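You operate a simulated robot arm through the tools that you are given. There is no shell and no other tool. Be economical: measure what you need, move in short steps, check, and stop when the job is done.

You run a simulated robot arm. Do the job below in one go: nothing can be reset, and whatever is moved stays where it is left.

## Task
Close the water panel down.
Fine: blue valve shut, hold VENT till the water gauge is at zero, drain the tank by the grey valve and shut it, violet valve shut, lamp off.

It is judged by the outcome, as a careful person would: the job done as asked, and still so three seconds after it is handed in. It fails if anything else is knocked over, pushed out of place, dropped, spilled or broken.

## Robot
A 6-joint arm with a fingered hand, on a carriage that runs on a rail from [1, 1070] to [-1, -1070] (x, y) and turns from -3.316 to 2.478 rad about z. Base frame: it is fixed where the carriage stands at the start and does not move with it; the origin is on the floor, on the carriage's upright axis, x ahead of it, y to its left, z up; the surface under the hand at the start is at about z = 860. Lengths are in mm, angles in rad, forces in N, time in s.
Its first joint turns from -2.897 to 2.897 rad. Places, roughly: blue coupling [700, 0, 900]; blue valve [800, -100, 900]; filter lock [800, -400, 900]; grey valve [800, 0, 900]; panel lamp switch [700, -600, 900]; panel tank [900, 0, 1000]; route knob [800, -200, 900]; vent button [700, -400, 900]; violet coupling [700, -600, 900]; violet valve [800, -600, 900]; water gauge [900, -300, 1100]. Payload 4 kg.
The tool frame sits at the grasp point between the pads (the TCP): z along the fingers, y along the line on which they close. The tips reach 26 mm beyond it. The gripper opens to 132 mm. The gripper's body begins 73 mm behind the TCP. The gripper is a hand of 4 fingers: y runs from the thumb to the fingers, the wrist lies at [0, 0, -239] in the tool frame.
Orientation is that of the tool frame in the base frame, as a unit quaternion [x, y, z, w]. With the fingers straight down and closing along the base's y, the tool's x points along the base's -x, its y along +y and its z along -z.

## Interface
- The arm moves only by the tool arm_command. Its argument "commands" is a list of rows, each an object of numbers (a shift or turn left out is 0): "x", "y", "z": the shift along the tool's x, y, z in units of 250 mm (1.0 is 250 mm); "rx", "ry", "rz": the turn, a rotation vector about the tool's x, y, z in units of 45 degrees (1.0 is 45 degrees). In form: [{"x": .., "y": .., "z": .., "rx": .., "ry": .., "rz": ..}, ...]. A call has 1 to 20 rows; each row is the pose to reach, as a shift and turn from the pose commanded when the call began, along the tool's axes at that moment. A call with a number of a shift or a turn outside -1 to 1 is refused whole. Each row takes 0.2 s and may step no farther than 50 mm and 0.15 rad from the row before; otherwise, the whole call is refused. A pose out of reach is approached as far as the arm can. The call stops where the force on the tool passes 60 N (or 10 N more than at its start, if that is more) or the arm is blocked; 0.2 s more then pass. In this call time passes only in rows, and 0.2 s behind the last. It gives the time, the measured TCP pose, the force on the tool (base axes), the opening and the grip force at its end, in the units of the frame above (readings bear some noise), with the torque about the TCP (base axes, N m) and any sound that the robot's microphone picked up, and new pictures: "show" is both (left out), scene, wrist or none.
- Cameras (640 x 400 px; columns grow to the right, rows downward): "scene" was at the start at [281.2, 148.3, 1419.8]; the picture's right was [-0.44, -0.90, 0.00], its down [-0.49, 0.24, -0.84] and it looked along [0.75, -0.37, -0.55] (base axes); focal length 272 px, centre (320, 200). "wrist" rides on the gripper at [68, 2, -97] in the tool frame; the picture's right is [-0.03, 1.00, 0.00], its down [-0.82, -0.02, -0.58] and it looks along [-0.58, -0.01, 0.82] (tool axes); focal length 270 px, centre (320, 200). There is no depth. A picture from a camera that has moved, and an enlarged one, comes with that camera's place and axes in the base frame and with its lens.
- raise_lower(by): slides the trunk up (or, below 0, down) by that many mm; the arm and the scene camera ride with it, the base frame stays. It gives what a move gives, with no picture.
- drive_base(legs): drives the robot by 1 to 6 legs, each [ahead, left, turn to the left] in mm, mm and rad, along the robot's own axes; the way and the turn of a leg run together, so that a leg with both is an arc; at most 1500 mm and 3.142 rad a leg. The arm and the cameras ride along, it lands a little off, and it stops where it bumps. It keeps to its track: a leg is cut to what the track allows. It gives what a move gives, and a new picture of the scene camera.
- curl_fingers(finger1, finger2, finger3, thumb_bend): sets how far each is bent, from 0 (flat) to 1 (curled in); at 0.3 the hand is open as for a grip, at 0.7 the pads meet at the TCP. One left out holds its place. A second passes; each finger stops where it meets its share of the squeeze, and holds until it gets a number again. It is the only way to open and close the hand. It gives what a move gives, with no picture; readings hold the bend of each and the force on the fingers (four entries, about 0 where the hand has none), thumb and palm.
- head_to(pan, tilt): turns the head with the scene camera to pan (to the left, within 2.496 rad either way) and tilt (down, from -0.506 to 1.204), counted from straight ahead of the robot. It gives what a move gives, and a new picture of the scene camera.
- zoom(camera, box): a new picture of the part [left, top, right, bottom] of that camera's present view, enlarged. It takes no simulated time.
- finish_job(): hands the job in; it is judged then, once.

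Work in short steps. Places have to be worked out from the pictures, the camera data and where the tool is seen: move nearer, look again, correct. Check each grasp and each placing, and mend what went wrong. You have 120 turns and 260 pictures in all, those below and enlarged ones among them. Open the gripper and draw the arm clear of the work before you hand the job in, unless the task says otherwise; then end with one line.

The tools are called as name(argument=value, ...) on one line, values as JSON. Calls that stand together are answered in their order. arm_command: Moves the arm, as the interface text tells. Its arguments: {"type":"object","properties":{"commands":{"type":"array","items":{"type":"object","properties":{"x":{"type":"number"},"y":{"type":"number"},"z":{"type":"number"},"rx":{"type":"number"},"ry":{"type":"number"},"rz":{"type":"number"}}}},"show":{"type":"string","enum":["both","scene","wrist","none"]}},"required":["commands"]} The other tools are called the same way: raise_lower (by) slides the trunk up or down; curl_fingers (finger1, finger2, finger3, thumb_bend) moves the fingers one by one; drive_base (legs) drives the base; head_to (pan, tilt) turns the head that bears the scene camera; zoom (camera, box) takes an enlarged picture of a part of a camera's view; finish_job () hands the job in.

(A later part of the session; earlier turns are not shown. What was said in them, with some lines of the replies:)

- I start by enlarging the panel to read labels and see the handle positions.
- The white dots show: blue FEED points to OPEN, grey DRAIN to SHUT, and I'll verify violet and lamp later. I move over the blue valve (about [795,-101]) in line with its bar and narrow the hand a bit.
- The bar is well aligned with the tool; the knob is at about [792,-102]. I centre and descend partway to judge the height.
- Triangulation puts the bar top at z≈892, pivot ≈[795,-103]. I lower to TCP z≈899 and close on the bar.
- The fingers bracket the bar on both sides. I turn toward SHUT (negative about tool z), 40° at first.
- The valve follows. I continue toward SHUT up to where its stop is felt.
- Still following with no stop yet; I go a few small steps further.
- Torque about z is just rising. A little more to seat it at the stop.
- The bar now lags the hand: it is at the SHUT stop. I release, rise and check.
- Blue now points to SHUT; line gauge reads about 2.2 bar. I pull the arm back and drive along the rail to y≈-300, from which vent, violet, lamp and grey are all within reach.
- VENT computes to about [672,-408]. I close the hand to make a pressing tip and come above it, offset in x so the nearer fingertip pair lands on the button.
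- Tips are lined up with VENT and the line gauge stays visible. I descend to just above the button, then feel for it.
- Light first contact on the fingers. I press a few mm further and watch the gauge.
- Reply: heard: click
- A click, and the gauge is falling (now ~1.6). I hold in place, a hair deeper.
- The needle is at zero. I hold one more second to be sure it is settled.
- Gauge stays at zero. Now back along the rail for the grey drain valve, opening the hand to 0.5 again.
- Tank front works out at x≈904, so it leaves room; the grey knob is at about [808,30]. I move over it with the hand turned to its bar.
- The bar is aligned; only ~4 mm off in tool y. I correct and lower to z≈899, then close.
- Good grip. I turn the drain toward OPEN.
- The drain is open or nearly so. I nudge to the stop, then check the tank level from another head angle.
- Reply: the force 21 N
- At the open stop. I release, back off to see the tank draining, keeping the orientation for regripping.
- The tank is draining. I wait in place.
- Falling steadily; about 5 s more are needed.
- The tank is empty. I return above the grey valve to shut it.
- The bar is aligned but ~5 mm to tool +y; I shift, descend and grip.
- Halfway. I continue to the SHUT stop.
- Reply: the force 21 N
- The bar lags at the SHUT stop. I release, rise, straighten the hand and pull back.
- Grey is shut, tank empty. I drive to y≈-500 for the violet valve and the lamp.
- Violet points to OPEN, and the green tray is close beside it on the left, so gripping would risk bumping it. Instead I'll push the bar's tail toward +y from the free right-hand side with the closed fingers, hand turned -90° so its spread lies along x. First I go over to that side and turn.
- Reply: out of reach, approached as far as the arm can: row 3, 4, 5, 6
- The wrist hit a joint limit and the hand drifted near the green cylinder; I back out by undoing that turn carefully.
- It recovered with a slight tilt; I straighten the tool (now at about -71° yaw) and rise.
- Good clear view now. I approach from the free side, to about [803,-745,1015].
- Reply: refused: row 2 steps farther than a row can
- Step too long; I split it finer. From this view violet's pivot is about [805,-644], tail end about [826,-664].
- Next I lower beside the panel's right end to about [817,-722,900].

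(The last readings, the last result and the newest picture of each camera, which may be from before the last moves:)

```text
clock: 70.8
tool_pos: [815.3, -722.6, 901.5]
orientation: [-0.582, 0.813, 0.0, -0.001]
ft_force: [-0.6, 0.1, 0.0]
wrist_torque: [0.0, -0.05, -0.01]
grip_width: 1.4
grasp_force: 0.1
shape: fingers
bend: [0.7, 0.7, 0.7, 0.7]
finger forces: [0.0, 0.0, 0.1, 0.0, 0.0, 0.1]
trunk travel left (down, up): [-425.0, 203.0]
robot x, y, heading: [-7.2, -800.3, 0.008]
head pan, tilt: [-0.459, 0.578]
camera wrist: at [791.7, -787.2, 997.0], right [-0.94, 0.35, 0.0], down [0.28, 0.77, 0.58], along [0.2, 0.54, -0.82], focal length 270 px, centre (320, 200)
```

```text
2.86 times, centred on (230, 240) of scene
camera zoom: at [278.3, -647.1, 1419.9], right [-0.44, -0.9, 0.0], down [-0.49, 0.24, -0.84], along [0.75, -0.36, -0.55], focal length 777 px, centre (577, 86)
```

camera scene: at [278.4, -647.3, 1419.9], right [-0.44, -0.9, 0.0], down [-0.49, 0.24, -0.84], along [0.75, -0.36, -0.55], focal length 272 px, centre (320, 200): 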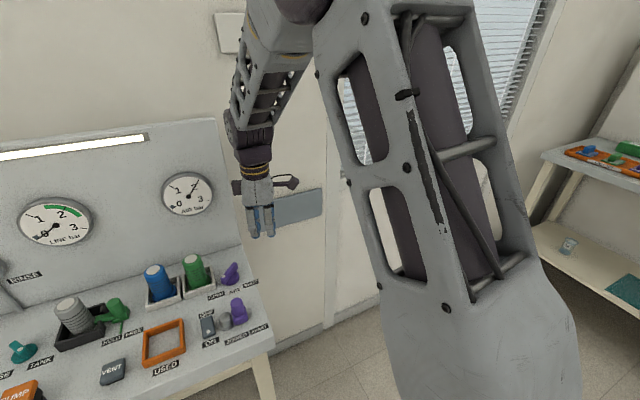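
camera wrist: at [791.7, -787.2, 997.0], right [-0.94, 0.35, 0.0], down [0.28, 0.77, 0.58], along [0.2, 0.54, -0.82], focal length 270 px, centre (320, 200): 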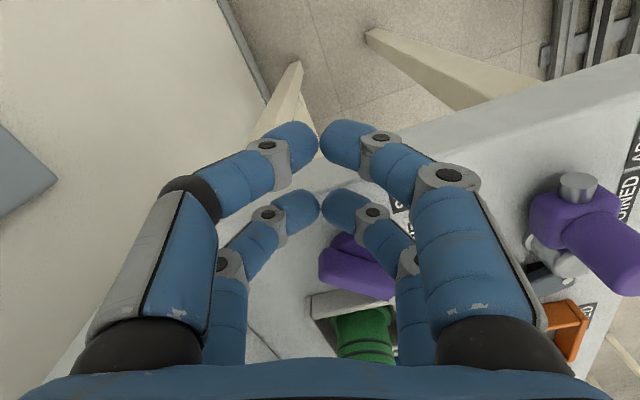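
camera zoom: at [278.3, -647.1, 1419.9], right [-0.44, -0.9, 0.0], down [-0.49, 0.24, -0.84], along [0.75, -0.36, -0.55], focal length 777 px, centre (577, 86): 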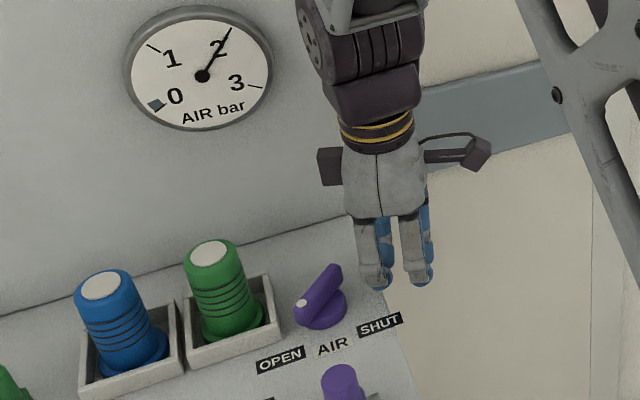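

The pusher lines up with the tail. I push along +y, 40 mm first, in small rows.

arm_command(commands=[{"x": -0.038, "y": 0.013}, {"x": -0.076, "y": 0.026}, {"x": -0.114, "y": 0.039}, {"x": -0.152, "y": 0.052}], show="wrist")

zoom(camera="scene", box=[130, 170, 330, 310])

```text
clock: 71.8
tool_pos: [816.5, -681.7, 901.1]
orientation: [-0.582, 0.813, 0.001, -0.002]
ft_force: [-0.2, -2.7, 0.5]
wrist_torque: [-0.01, 0.02, 0.03]
grip_width: 0.9
grasp_force: 0.8
shape: fingers
bend: [0.7, 0.7, 0.7, 0.7]
finger forces: [0.1, 1.4, 0.5, 0.0, 0.1, 0.1]
trunk travel left (down, up): [-425.0, 203.0]
robot x, y, heading: [0.5, -800.2, 0.008]
head pan, tilt: [-0.459, 0.578]
camera wrist: at [792.4, -745.6, 998.0], right [-0.94, 0.35, 0.0], down [0.29, 0.77, 0.58], along [0.2, 0.54, -0.82], focal length 270 px, centre (320, 200)
```

wrist: 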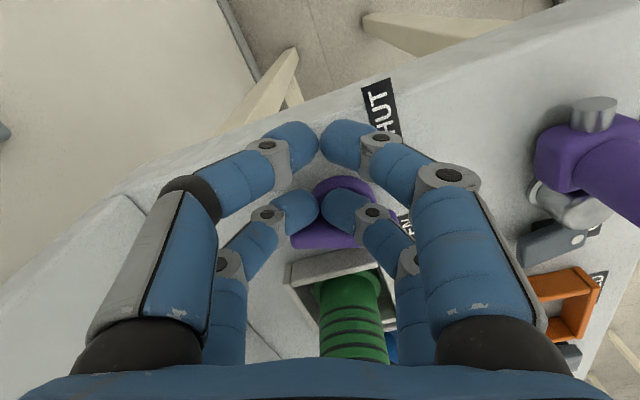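

```text
2.86 times, centred on (230, 240) of scene
camera zoom: at [278.7, -647.3, 1419.8], right [-0.44, -0.9, 0.0], down [-0.49, 0.24, -0.84], along [0.75, -0.36, -0.55], focal length 777 px, centre (577, 86)
```

zoom: 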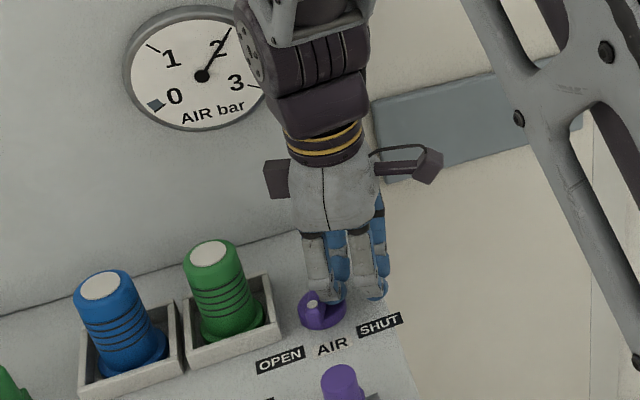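

The bar is turning (about -20° now). I go on another 20 mm, edging out in x toward the tail end.

arm_command(commands=[{"x": -0.028, "y": 0.001}, {"x": -0.056, "y": 0.002}, {"x": -0.083, "y": 0.003}], show="wrist")

zoom(camera="scene", box=[130, 170, 330, 310])

```text
clock: 72.4
tool_pos: [817.5, -681.1, 900.5]
orientation: [-0.58, 0.815, 0.0, -0.007]
ft_force: [-5.9, -12.7, 8.9]
wrist_torque: [0.11, 0.15, 0.19]
grip_width: 0.9
grasp_force: 8.0
shape: fingers
bend: [0.7, 0.7, 0.7, 0.7]
finger forces: [0.0, 13.7, 3.0, 0.0, 0.1, 0.0]
trunk travel left (down, up): [-425.0, 203.0]
robot x, y, heading: [-1.8, -799.9, 0.003]
head pan, tilt: [-0.459, 0.578]
stopped in row 3: the force on the tool passed its limit at 67 N (the readings are from after the stop); the commanded pose is now the measured one
camera wrist: at [794.5, -743.9, 998.0], right [-0.94, 0.35, 0.01], down [0.3, 0.77, 0.57], along [0.19, 0.53, -0.82], focal length 270 px, centre (320, 200)
```

wrist: 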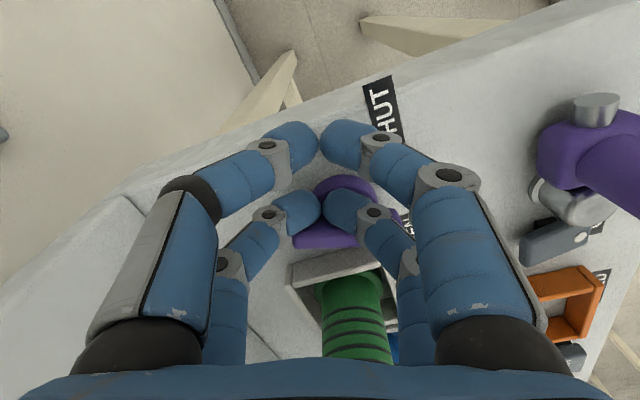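

```text
2.86 times, centred on (230, 240) of scene
camera zoom: at [279.0, -650.3, 1420.0], right [-0.44, -0.9, 0.0], down [-0.49, 0.24, -0.84], along [0.75, -0.37, -0.55], focal length 777 px, centre (577, 86)
```

zoom: 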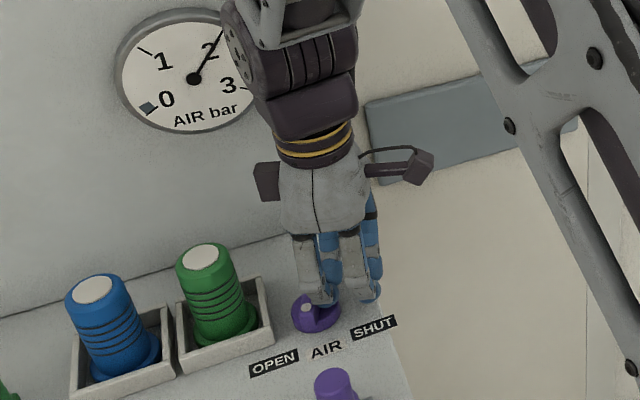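

Stalled: the inner fingertip is bearing near the pivot. I back off 8 mm, shift 15 mm outward (+x) and push again so just one tip bears on the tail end.

arm_command(commands=[{"x": 0.03, "y": -0.01}, {"x": 0.011, "y": -0.067}, {"x": -0.021, "y": -0.056}, {"x": -0.053, "y": -0.045}, {"x": -0.072, "y": -0.038}], show="wrist")

zoom(camera="scene", box=[130, 170, 330, 310])

```text
clock: 73.4
tool_pos: [830.2, -683.7, 900.7]
orientation: [-0.578, 0.816, 0.001, -0.014]
ft_force: [-8.6, -12.3, 13.2]
wrist_torque: [0.32, 0.21, 0.55]
grip_width: 1.2
grasp_force: 11.5
shape: fingers
bend: [0.7, 0.71, 0.7, 0.7]
finger forces: [0.0, 22.6, 0.0, 0.1, 0.0, 0.1]
trunk travel left (down, up): [-425.0, 203.0]
robot x, y, heading: [-1.6, -797.5, 0.0]
head pan, tilt: [-0.459, 0.578]
stopped in row 4: the force on the tool passed its limit at 68 N (the readings are from after the stop); the commanded pose is now the measured one
camera wrist: at [807.7, -747.6, 997.5], right [-0.94, 0.35, 0.02], down [0.3, 0.77, 0.56], along [0.19, 0.53, -0.83], focal length 270 px, centre (320, 200)
```

wrist: 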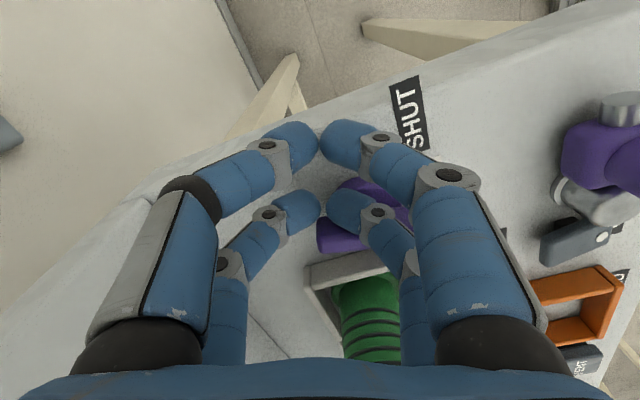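

```text
2.86 times, centred on (230, 240) of scene
camera zoom: at [279.5, -652.4, 1420.0], right [-0.44, -0.9, 0.0], down [-0.49, 0.24, -0.84], along [0.75, -0.37, -0.55], focal length 777 px, centre (577, 86)
```

zoom: 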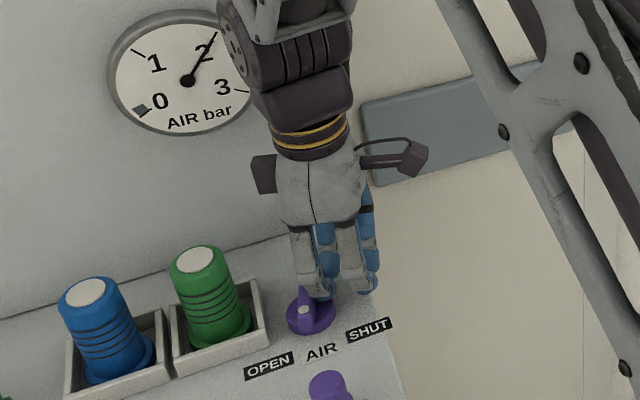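

Finger 2 is likely catching the knob's round base, and the rail carriage yields slightly. I back off, raise 7 mm so the tips ride above the base, and push again.

arm_command(commands=[{"x": 0.03, "y": -0.01}, {"x": 0.03, "y": -0.01, "z": -0.028}, {"x": -0.005, "y": 0.002, "z": -0.028}, {"x": -0.035, "y": 0.012, "z": -0.028}, {"x": -0.065, "y": 0.022, "z": -0.028}], show="wrist")

zoom(camera="scene", box=[130, 170, 330, 310])

```text
clock: 74.6
tool_pos: [831.1, -666.8, 905.7]
orientation: [-0.579, 0.815, 0.001, -0.013]
ft_force: [2.9, -12.8, 15.6]
wrist_torque: [0.23, 0.06, 0.01]
grip_width: 1.3
grasp_force: 11.3
shape: fingers
bend: [0.7, 0.73, 0.66, 0.7]
finger forces: [0.0, 22.6, 0.0, 0.1, 0.0, 0.0]
trunk travel left (down, up): [-425.0, 203.0]
robot x, y, heading: [1.5, -800.4, 0.004]
head pan, tilt: [-0.459, 0.578]
camera wrist: at [808.5, -729.8, 1004.0], right [-0.94, 0.35, 0.01], down [0.3, 0.77, 0.56], along [0.19, 0.53, -0.83], focal length 270 px, centre (320, 200)
```

wrist: 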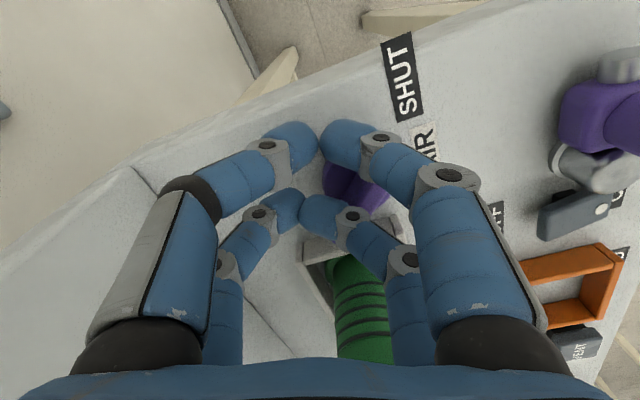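

```text
2.86 times, centred on (230, 240) of scene
camera zoom: at [279.8, -652.2, 1420.0], right [-0.44, -0.9, 0.0], down [-0.49, 0.24, -0.84], along [0.75, -0.37, -0.55], focal length 777 px, centre (577, 86)
```

zoom: 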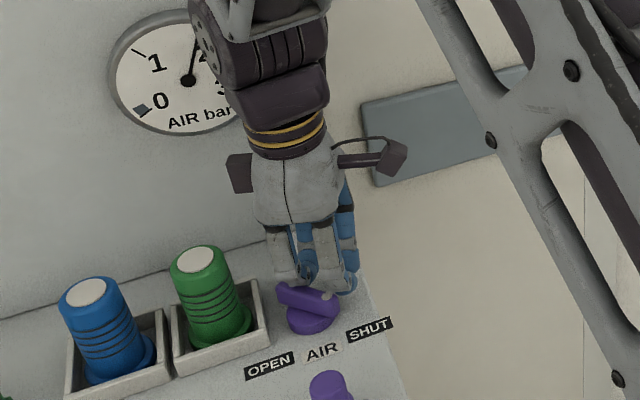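

The bar now points to SHUT and is resisting like at its stop. I back out in -y, rise and inspect.

arm_command(commands=[{"x": 0.06, "y": -0.02}, {"x": 0.16, "y": -0.05}, {"x": 0.26, "y": -0.08, "z": -0.05}, {"x": 0.3, "y": -0.1, "z": -0.2}, {"x": 0.3, "y": -0.1, "z": -0.35}, {"x": 0.3, "y": -0.1, "z": -0.5}], show="both")

zoom(camera="scene", box=[130, 170, 330, 310])

```text
clock: 76.0
tool_pos: [833.8, -741.0, 1031.0]
orientation: [-0.579, 0.815, 0.002, -0.013]
ft_force: [-0.5, -0.6, 0.1]
wrist_torque: [0.03, 0.03, 0.0]
grip_width: 1.1
grasp_force: 0.1
shape: fingers
bend: [0.7, 0.7, 0.7, 0.7]
finger forces: [0.0, 0.0, 0.0, 0.0, 0.1, 0.0]
trunk travel left (down, up): [-425.0, 203.0]
robot x, y, heading: [-3.0, -799.1, -0.002]
head pan, tilt: [-0.459, 0.578]
camera scene: at [280.4, -651.2, 1419.7], right [-0.44, -0.9, 0.0], down [-0.49, 0.24, -0.84], along [0.75, -0.37, -0.55], focal length 272 px, centre (320, 200)
camera wrist: at [812.1, -804.1, 1127.8], right [-0.94, 0.35, 0.02], down [0.3, 0.77, 0.56], along [0.19, 0.53, -0.83], focal length 270 px, centre (320, 200)
```

scene: 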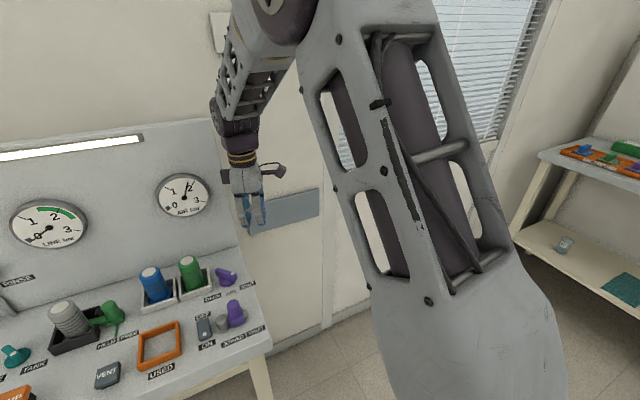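
wrist: 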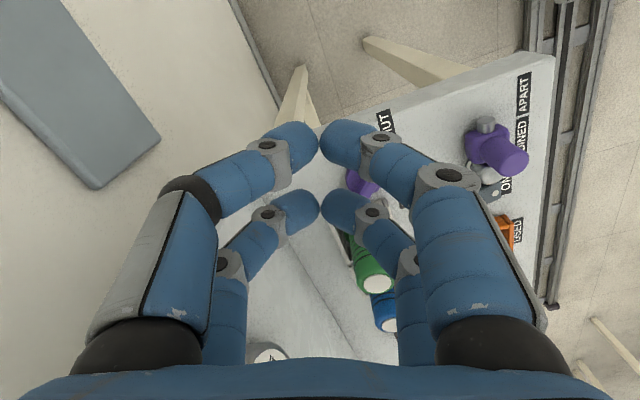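

```text
2.86 times, centred on (230, 240) of scene
camera zoom: at [280.4, -651.2, 1419.7], right [-0.44, -0.9, 0.0], down [-0.49, 0.24, -0.84], along [0.75, -0.37, -0.55], focal length 777 px, centre (577, 86)
```

zoom: 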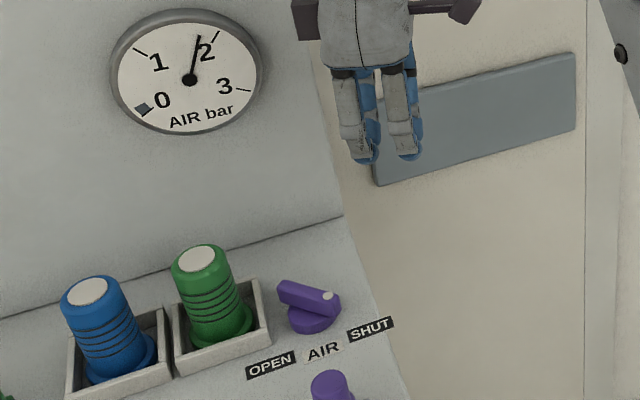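

Bar angle computes to about 51° toward SHUT, matching the blue valve's stop; the air gauge is bleeding down. Now a closer look at the lamp switch.

zoom(camera="scene", box=[180, 290, 270, 350])

zoom(camera="wrist", box=[440, 100, 560, 230])

```text
6.67 times, centred on (225, 320) of scene
camera zoom: at [280.4, -651.2, 1419.7], right [-0.44, -0.9, 0.0], down [-0.49, 0.24, -0.84], along [0.75, -0.37, -0.55], focal length 1812 px, centre (953, -600)
```

zoom: 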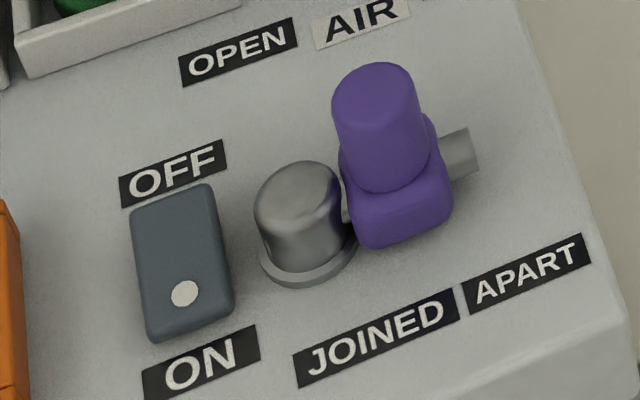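

```text
3.08 times, centred on (500, 165) of wrist
camera zoom: at [812.1, -804.1, 1127.8], right [-0.94, 0.35, 0.02], down [0.3, 0.77, 0.56], along [0.19, 0.53, -0.83], focal length 832 px, centre (-234, 308)
```

zoom: 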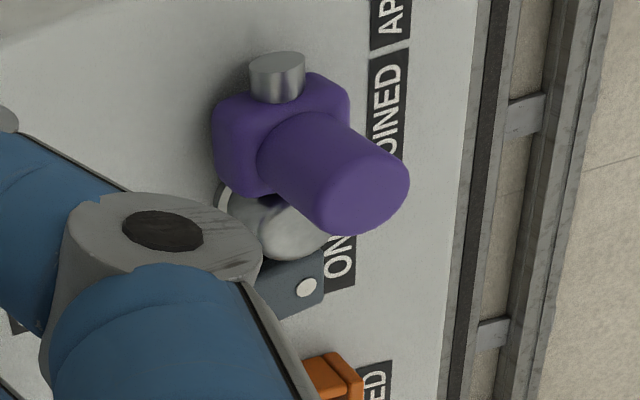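

It's a rocker, ON end (dot) near, OFF end far, at about x 655–705, y≈-579. The coupling barrel (top ~938) and orange frame flank it, so I use a -45° yaw: one fingertip pair on the OFF end, the other behind it over free panel. First move above at z≈1030.

arm_command(commands=[{"x": -0.099, "y": 0.141, "rz": 0.114}, {"x": -0.197, "y": 0.283, "rz": 0.228}, {"x": -0.296, "y": 0.424, "rz": 0.342}, {"x": -0.394, "y": 0.566, "rz": 0.456}, {"x": -0.493, "y": 0.707, "rz": 0.571}], show="both")

zoom(camera="wrist", box=[200, 20, 460, 220])

```text
clock: 77.2
tool_pos: [705.4, -567.2, 1031.0]
orientation: [-0.382, 0.924, -0.001, -0.012]
ft_force: [0.0, -0.7, 1.0]
wrist_torque: [0.03, 0.03, 0.0]
grip_width: 1.0
grasp_force: 0.2
shape: fingers
bend: [0.7, 0.7, 0.7, 0.7]
finger forces: [0.1, 0.1, 0.0, 0.0, 0.0, 0.0]
trunk travel left (down, up): [-425.0, 203.0]
robot x, y, heading: [-1.7, -799.9, -0.002]
head pan, tilt: [-0.459, 0.578]
camera scene: at [280.4, -651.5, 1419.8], right [-0.44, -0.9, 0.0], down [-0.49, 0.24, -0.84], along [0.75, -0.37, -0.55], focal length 272 px, centre (320, 200)
camera wrist: at [658.6, -614.4, 1128.9], right [-0.69, 0.72, 0.01], down [0.6, 0.57, 0.56], along [0.4, 0.39, -0.83], focal length 270 px, centre (320, 200)
```

scene: 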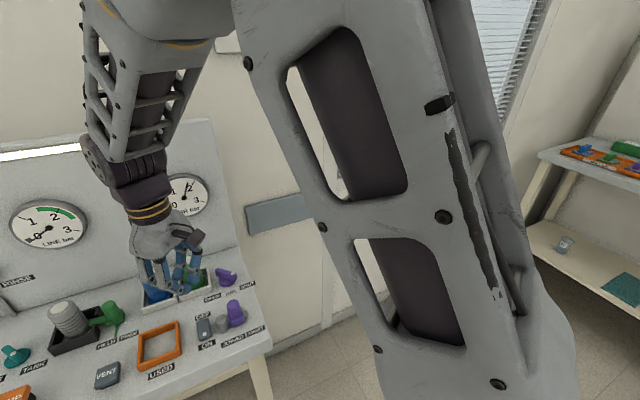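
wrist: 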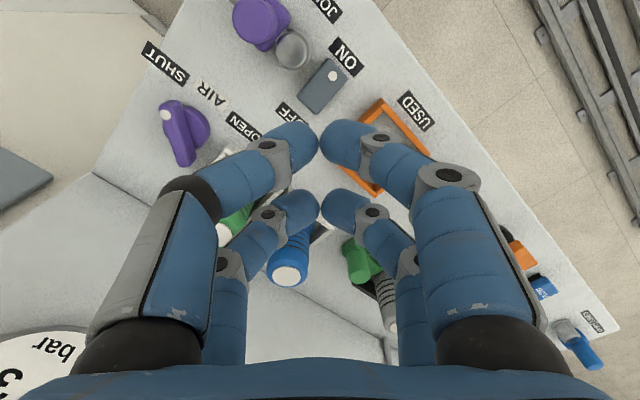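

```text
2.00 times, centred on (330, 120) of wrist
camera zoom: at [658.6, -614.4, 1128.9], right [-0.69, 0.72, 0.01], down [0.6, 0.57, 0.56], along [0.4, 0.39, -0.83], focal length 541 px, centre (300, 360)
```

zoom: 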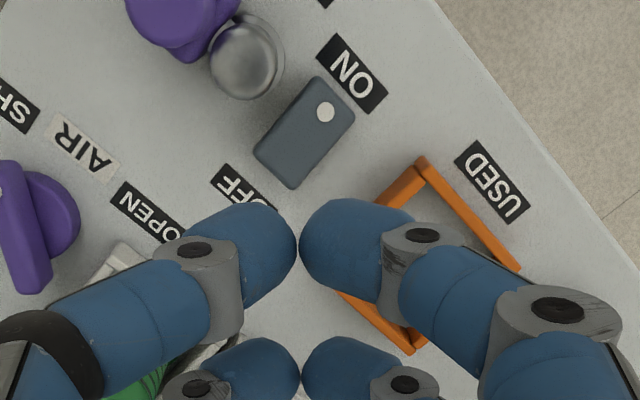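

Refined OFF-end press point ≈[700,-578]. I descend to just above it.

arm_command(commands=[{"x": -0.01, "y": -0.008, "z": 0.16}, {"x": -0.021, "y": -0.015, "z": 0.3}, {"x": -0.021, "y": -0.015, "z": 0.43}], show="wrist")

zoom(camera="scene", box=[120, 230, 280, 350])

```text
clock: 78.0
tool_pos: [710.1, -568.1, 924.5]
orientation: [-0.384, 0.923, -0.002, -0.012]
ft_force: [0.0, 0.0, 0.2]
wrist_torque: [0.0, -0.05, 0.01]
grip_width: 1.2
grasp_force: 0.1
shape: fingers
bend: [0.7, 0.7, 0.7, 0.7]
finger forces: [0.0, 0.0, 0.1, 0.0, 0.0, 0.1]
trunk travel left (down, up): [-425.0, 203.0]
robot x, y, heading: [-1.7, -797.8, 0.001]
head pan, tilt: [-0.459, 0.578]
camera wrist: at [662.8, -615.3, 1022.3], right [-0.69, 0.72, 0.01], down [0.6, 0.57, 0.56], along [0.4, 0.39, -0.83], focal length 270 px, centre (320, 200)
```

wrist: 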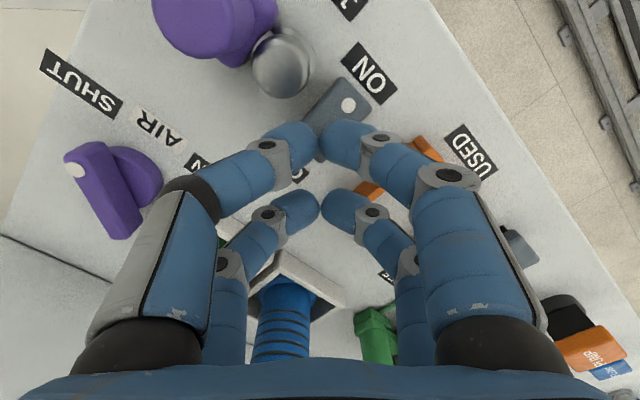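

```text
3.33 times, centred on (200, 290) of scene
camera zoom: at [279.7, -651.4, 1419.9], right [-0.44, -0.9, 0.0], down [-0.49, 0.24, -0.84], along [0.75, -0.37, -0.55], focal length 906 px, centre (720, -100)
```

zoom: 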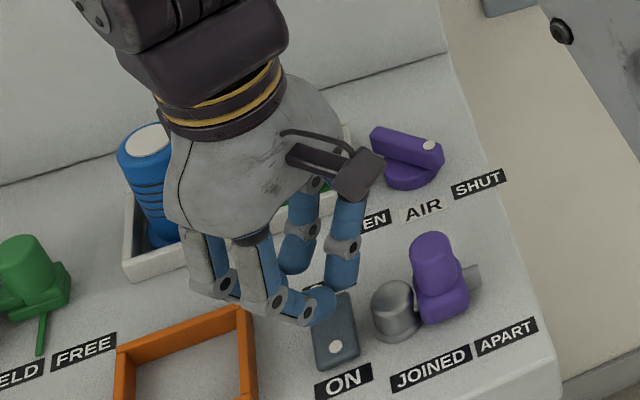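

The front tips sit over the OFF half and neighbours are clear. I step down toward contact.

arm_command(commands=[{"z": 0.04}, {"z": 0.07}, {"z": 0.09}], show="wrist")

zoom(camera="scene", box=[120, 230, 280, 350])

```text
clock: 78.8
tool_pos: [708.4, -568.7, 901.9]
orientation: [-0.384, 0.923, -0.002, -0.013]
ft_force: [-0.5, -0.2, 2.4]
wrist_torque: [0.0, 0.06, -0.02]
grip_width: 0.4
grasp_force: 0.8
shape: fingers
bend: [0.7, 0.7, 0.7, 0.7]
finger forces: [1.9, 0.1, 0.0, 0.0, 0.1, 0.0]
trunk travel left (down, up): [-425.0, 203.0]
robot x, y, heading: [-0.7, -797.6, -0.0]
head pan, tilt: [-0.459, 0.578]
camera wrist: at [662.1, -614.3, 999.3], right [-0.69, 0.72, 0.01], down [0.6, 0.57, 0.56], along [0.4, 0.39, -0.83], focal length 270 px, centre (320, 200)
```

wrist: 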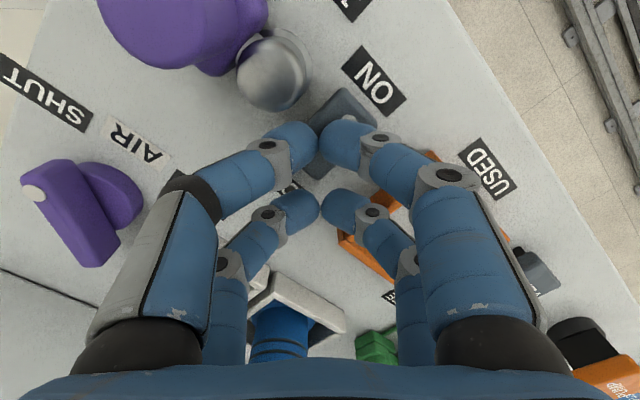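

```text
3.33 times, centred on (200, 290) of scene
camera zoom: at [280.0, -651.3, 1419.9], right [-0.44, -0.9, 0.0], down [-0.49, 0.24, -0.84], along [0.75, -0.37, -0.55], focal length 906 px, centre (720, -100)
```

zoom: 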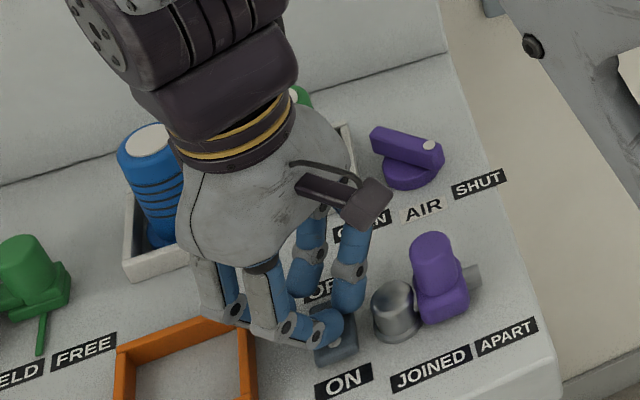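

Finger 1 touches near the rocker's middle; I lift a touch, shift 8 mm toward the OFF end and press.

arm_command(commands=[{"z": -0.02}, {"x": -0.023, "y": -0.023, "z": -0.02}, {"x": -0.023, "y": -0.023, "z": 0.0}, {"x": -0.023, "y": -0.023, "z": 0.015}, {"x": -0.023, "y": -0.023, "z": 0.03}], show="scene")

zoom(camera="scene", box=[0, 120, 280, 350])

```text
clock: 80.0
tool_pos: [718.2, -568.3, 897.9]
orientation: [-0.383, 0.924, -0.002, -0.01]
ft_force: [2.6, -1.2, 33.5]
wrist_torque: [-0.61, 0.38, 0.04]
grip_width: 0.1
grasp_force: 18.6
shape: fingers
bend: [0.73, 0.7, 0.7, 0.71]
finger forces: [16.4, 0.0, 0.1, 0.1, 20.5, 0.1]
trunk travel left (down, up): [-425.0, 203.0]
robot x, y, heading: [-2.8, -800.1, 0.003]
head pan, tilt: [-0.459, 0.578]
camera scene: at [279.0, -651.7, 1420.3], right [-0.44, -0.9, 0.0], down [-0.49, 0.24, -0.84], along [0.75, -0.37, -0.55], focal length 272 px, centre (320, 200)
```

scene: 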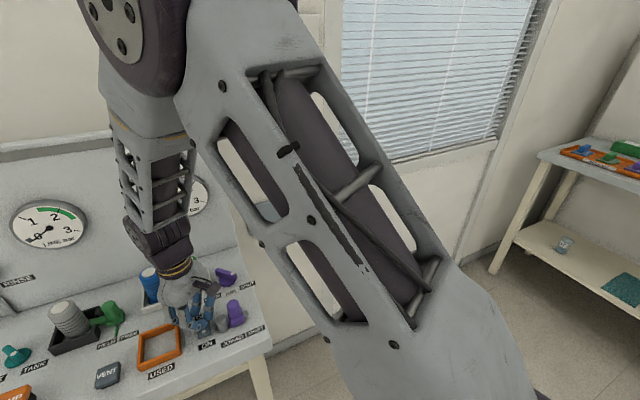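

```text
1.74 times, centred on (140, 235) of scene
camera zoom: at [279.0, -651.7, 1420.3], right [-0.44, -0.9, 0.0], down [-0.49, 0.24, -0.84], along [0.75, -0.37, -0.55], focal length 473 px, centre (633, 139)
```

zoom: 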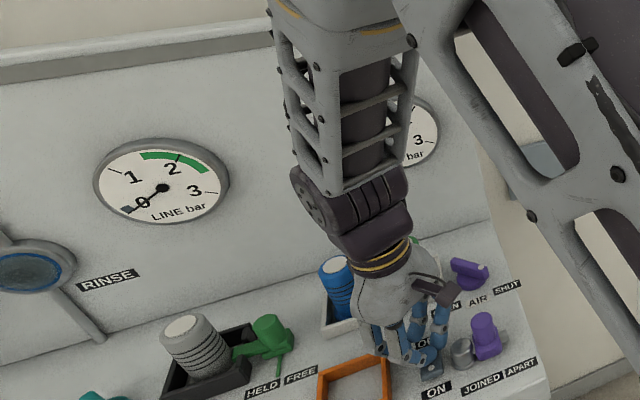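

The light strip is dark: lamp off. I rise straight up and pull back for a check of everything.

arm_command(commands=[{"z": -0.1}, {"z": -0.25}, {"z": -0.42}, {"z": -0.6}, {"z": -0.78}], show="wrist")

curl_fingers(finger1=0.3, finger2=0.3, finger3=0.3, thumb_bend=0.3)

arm_command(commands=[{"x": 0.08, "y": 0.08, "z": -0.05}, {"x": 0.18, "y": 0.18, "z": -0.08}, {"x": 0.28, "y": 0.28, "z": -0.1}], show="both")

zoom(camera="scene", box=[0, 120, 280, 350])

```text
clock: 81.2
tool_pos: [724.4, -566.8, 1089.5]
orientation: [-0.383, 0.924, -0.003, -0.013]
ft_force: [0.6, -0.1, 0.0]
wrist_torque: [0.01, -0.01, -0.04]
grip_width: 0.7
grasp_force: 0.1
shape: fingers
bend: [0.7, 0.7, 0.7, 0.7]
finger forces: [0.1, 0.1, 0.1, 0.0, 0.0, 0.0]
trunk travel left (down, up): [-425.0, 203.0]
robot x, y, heading: [-2.0, -796.4, 0.001]
head pan, tilt: [-0.459, 0.578]
camera wrist: at [676.4, -613.1, 1187.4], right [-0.69, 0.72, 0.01], down [0.6, 0.57, 0.56], along [0.4, 0.39, -0.83], focal length 270 px, centre (320, 200)
```

wrist: 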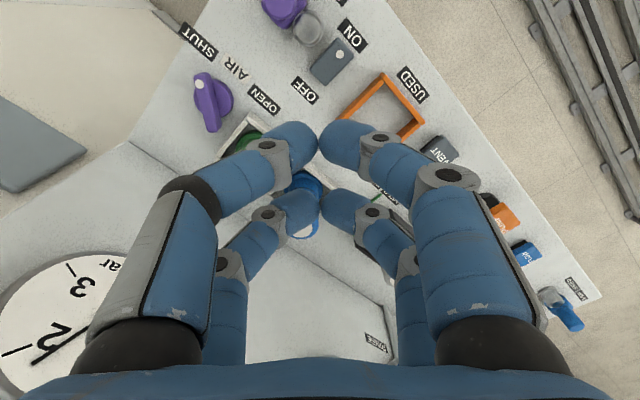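

```text
clock: 82.2
tool_pos: [723.8, -567.1, 1089.0]
orientation: [-0.383, 0.924, -0.001, -0.012]
ft_force: [-0.5, -0.3, 0.0]
wrist_torque: [0.01, 0.02, 0.03]
grip_width: 132.5
grasp_force: 0.0
shape: fingers
bend: [0.3, 0.3, 0.3, 0.3]
finger forces: [0.1, 0.1, 0.1, 0.1, 0.0, 0.0]
trunk travel left (down, up): [-425.0, 203.0]
robot x, y, heading: [1.3, -800.4, -0.003]
head pan, tilt: [-0.459, 0.578]
```

```text
clock: 83.0
tool_pos: [624.6, -564.3, 1116.2]
orientation: [-0.383, 0.924, -0.002, -0.013]
ft_force: [0.0, 0.0, 0.0]
wrist_torque: [0.01, 0.03, 0.01]
grip_width: 132.4
grasp_force: 0.1
shape: fingers
bend: [0.3, 0.3, 0.3, 0.3]
finger forces: [0.0, 0.0, 0.0, 0.0, 0.1, 0.0]
trunk travel left (down, up): [-425.0, 203.0]
robot x, y, heading: [2.3, -801.4, 0.006]
head pan, tilt: [-0.459, 0.578]
camera scene: at [280.7, -651.2, 1419.7], right [-0.44, -0.9, 0.0], down [-0.49, 0.24, -0.84], along [0.75, -0.37, -0.55], focal length 272 px, centre (320, 200)
camera wrist: at [577.1, -611.2, 1214.4], right [-0.69, 0.72, 0.01], down [0.6, 0.57, 0.56], along [0.4, 0.39, -0.83], focal length 270 px, centre (320, 200)
```

scene: 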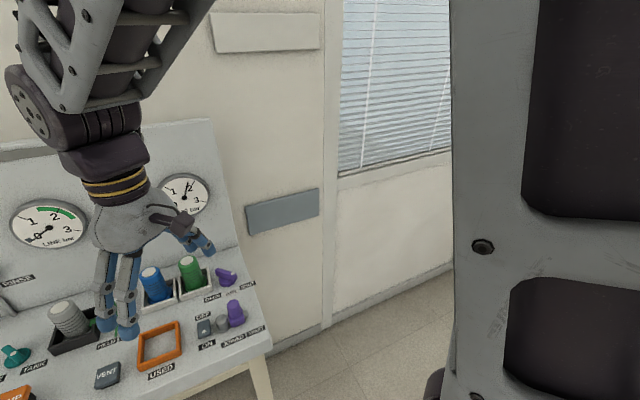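
wrist: 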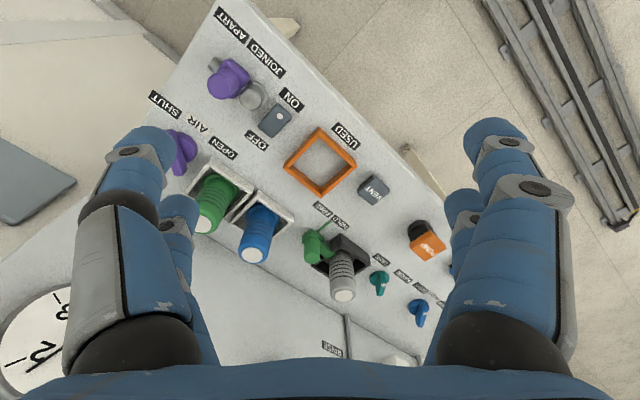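

```text
1.74 times, centred on (140, 235) of scene
camera zoom: at [280.7, -651.2, 1419.7], right [-0.44, -0.9, 0.0], down [-0.49, 0.24, -0.84], along [0.75, -0.37, -0.55], focal length 473 px, centre (633, 139)
```

zoom: 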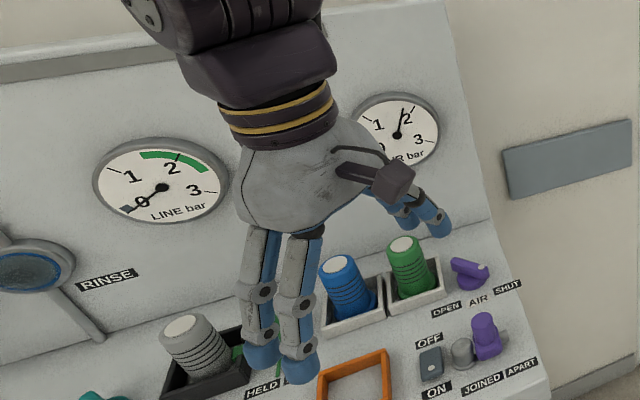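

Lamp is off, line gauge at zero. I move along the rail for one last overall look at all valves.

drive_base(legs=[[0, 500, 0]])

head_to(pan=-0.2, tilt=0.55)

zoom(camera="scene", box=[0, 100, 400, 400])

zoom(camera="scene", box=[300, 100, 500, 280])

```text
clock: 85.9
tool_pos: [625.4, -69.5, 1117.3]
orientation: [-0.383, 0.924, -0.001, -0.013]
ft_force: [0.2, 0.3, -0.3]
wrist_torque: [-0.02, -0.06, 0.0]
grip_width: 132.4
grasp_force: 0.1
shape: fingers
bend: [0.3, 0.3, 0.3, 0.3]
finger forces: [0.0, 0.1, 0.0, 0.1, 0.0, 0.0]
trunk travel left (down, up): [-425.0, 203.0]
robot x, y, heading: [-1.5, -304.4, -0.003]
head pan, tilt: [-0.459, 0.578]
camera scene: at [281.0, -154.5, 1419.8], right [-0.45, -0.9, 0.0], down [-0.49, 0.24, -0.84], along [0.75, -0.37, -0.55], focal length 272 px, centre (320, 200)
```

scene: 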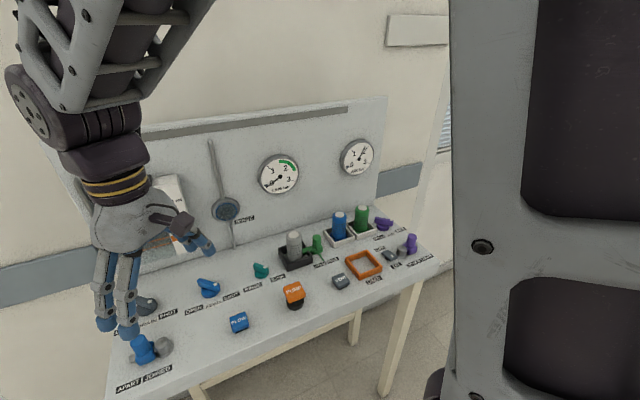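

```text
clock: 86.7
tool_pos: [625.2, -68.6, 1116.6]
orientation: [-0.383, 0.924, -0.001, -0.012]
ft_force: [0.2, -0.3, -0.4]
wrist_torque: [-0.02, -0.01, 0.03]
grip_width: 132.4
grasp_force: 0.0
shape: fingers
bend: [0.3, 0.3, 0.3, 0.3]
finger forces: [0.1, 0.0, 0.1, 0.1, 0.1, 0.0]
trunk travel left (down, up): [-425.0, 203.0]
robot x, y, heading: [-0.0, -300.7, 0.0]
head pan, tilt: [-0.201, 0.55]
camera scene: at [289.2, -132.9, 1422.3], right [-0.2, -0.98, 0.0], down [-0.51, 0.11, -0.85], along [0.84, -0.17, -0.52], focal length 272 px, centre (320, 200)
```

scene: 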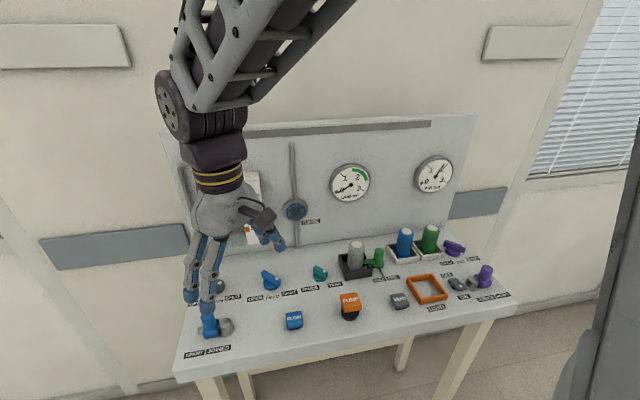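

```text
1.33 times, centred on (200, 250) of scene
camera zoom: at [289.2, -132.9, 1422.3], right [-0.2, -0.98, 0.0], down [-0.51, 0.11, -0.85], along [0.84, -0.17, -0.52], focal length 362 px, centre (480, 133)
```

zoom: 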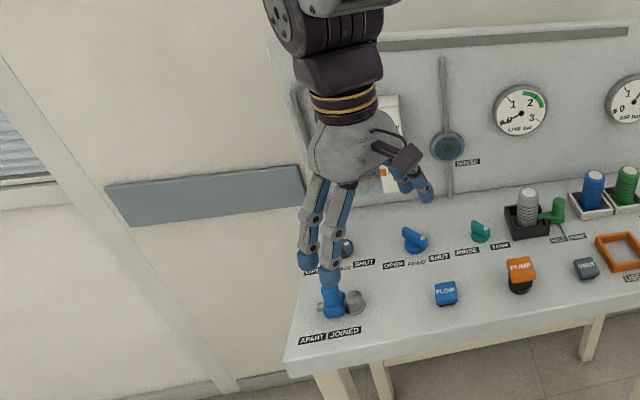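

```text
2.22 times, centred on (400, 190) of scene
camera zoom: at [289.2, -132.9, 1422.3], right [-0.2, -0.98, 0.0], down [-0.51, 0.11, -0.85], along [0.84, -0.17, -0.52], focal length 604 px, centre (142, 222)
```

zoom: 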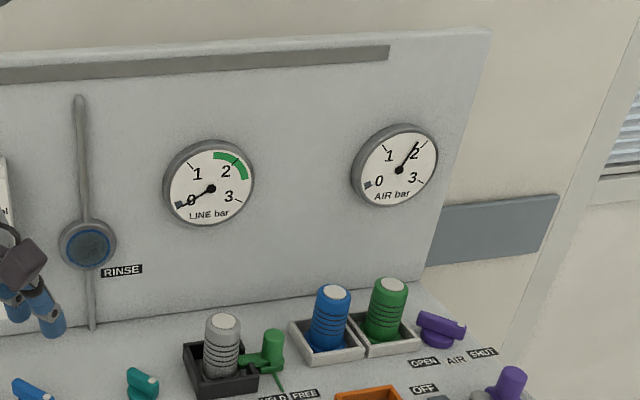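

All looks in place. One precise comparison of the violet and blue bar angles to be sure violet is fully at its stop.

zoom(camera="scene", box=[430, 230, 490, 270])

zoom(camera="scene", box=[240, 260, 300, 300])

```text
10.00 times, centred on (460, 250) of scene
camera zoom: at [289.2, -132.9, 1422.3], right [-0.2, -0.98, 0.0], down [-0.51, 0.11, -0.85], along [0.84, -0.17, -0.52], focal length 2719 px, centre (-1080, -300)
```

zoom: 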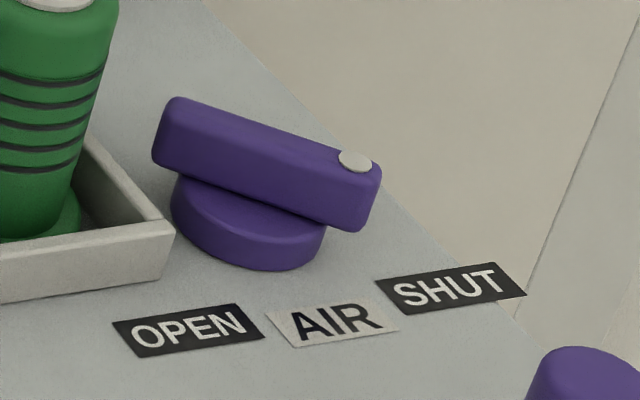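

```text
10.00 times, centred on (270, 280) of scene
camera zoom: at [289.2, -132.9, 1422.3], right [-0.2, -0.98, 0.0], down [-0.51, 0.11, -0.85], along [0.84, -0.17, -0.52], focal length 2719 px, centre (820, -600)
```

zoom: 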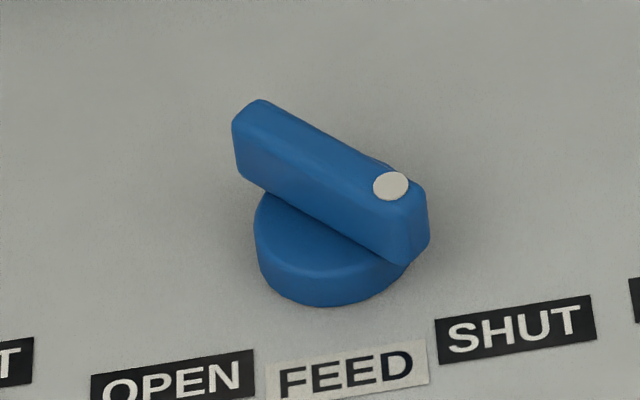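

Computed bar directions match (violet 52°, blue 48° toward SHUT), so violet is fully shut; the arm is clear and the hand open. I hand the job in.

finish_job()

```text
The job is handed in.
```

The water panel is closed down: blue valve shut, line vented to zero on the water gauge, tank drained and grey valve shut, violet valve shut, lamp off. The air gauge still reads about 2 bar. The hand is open and the arm is clear of the panel.
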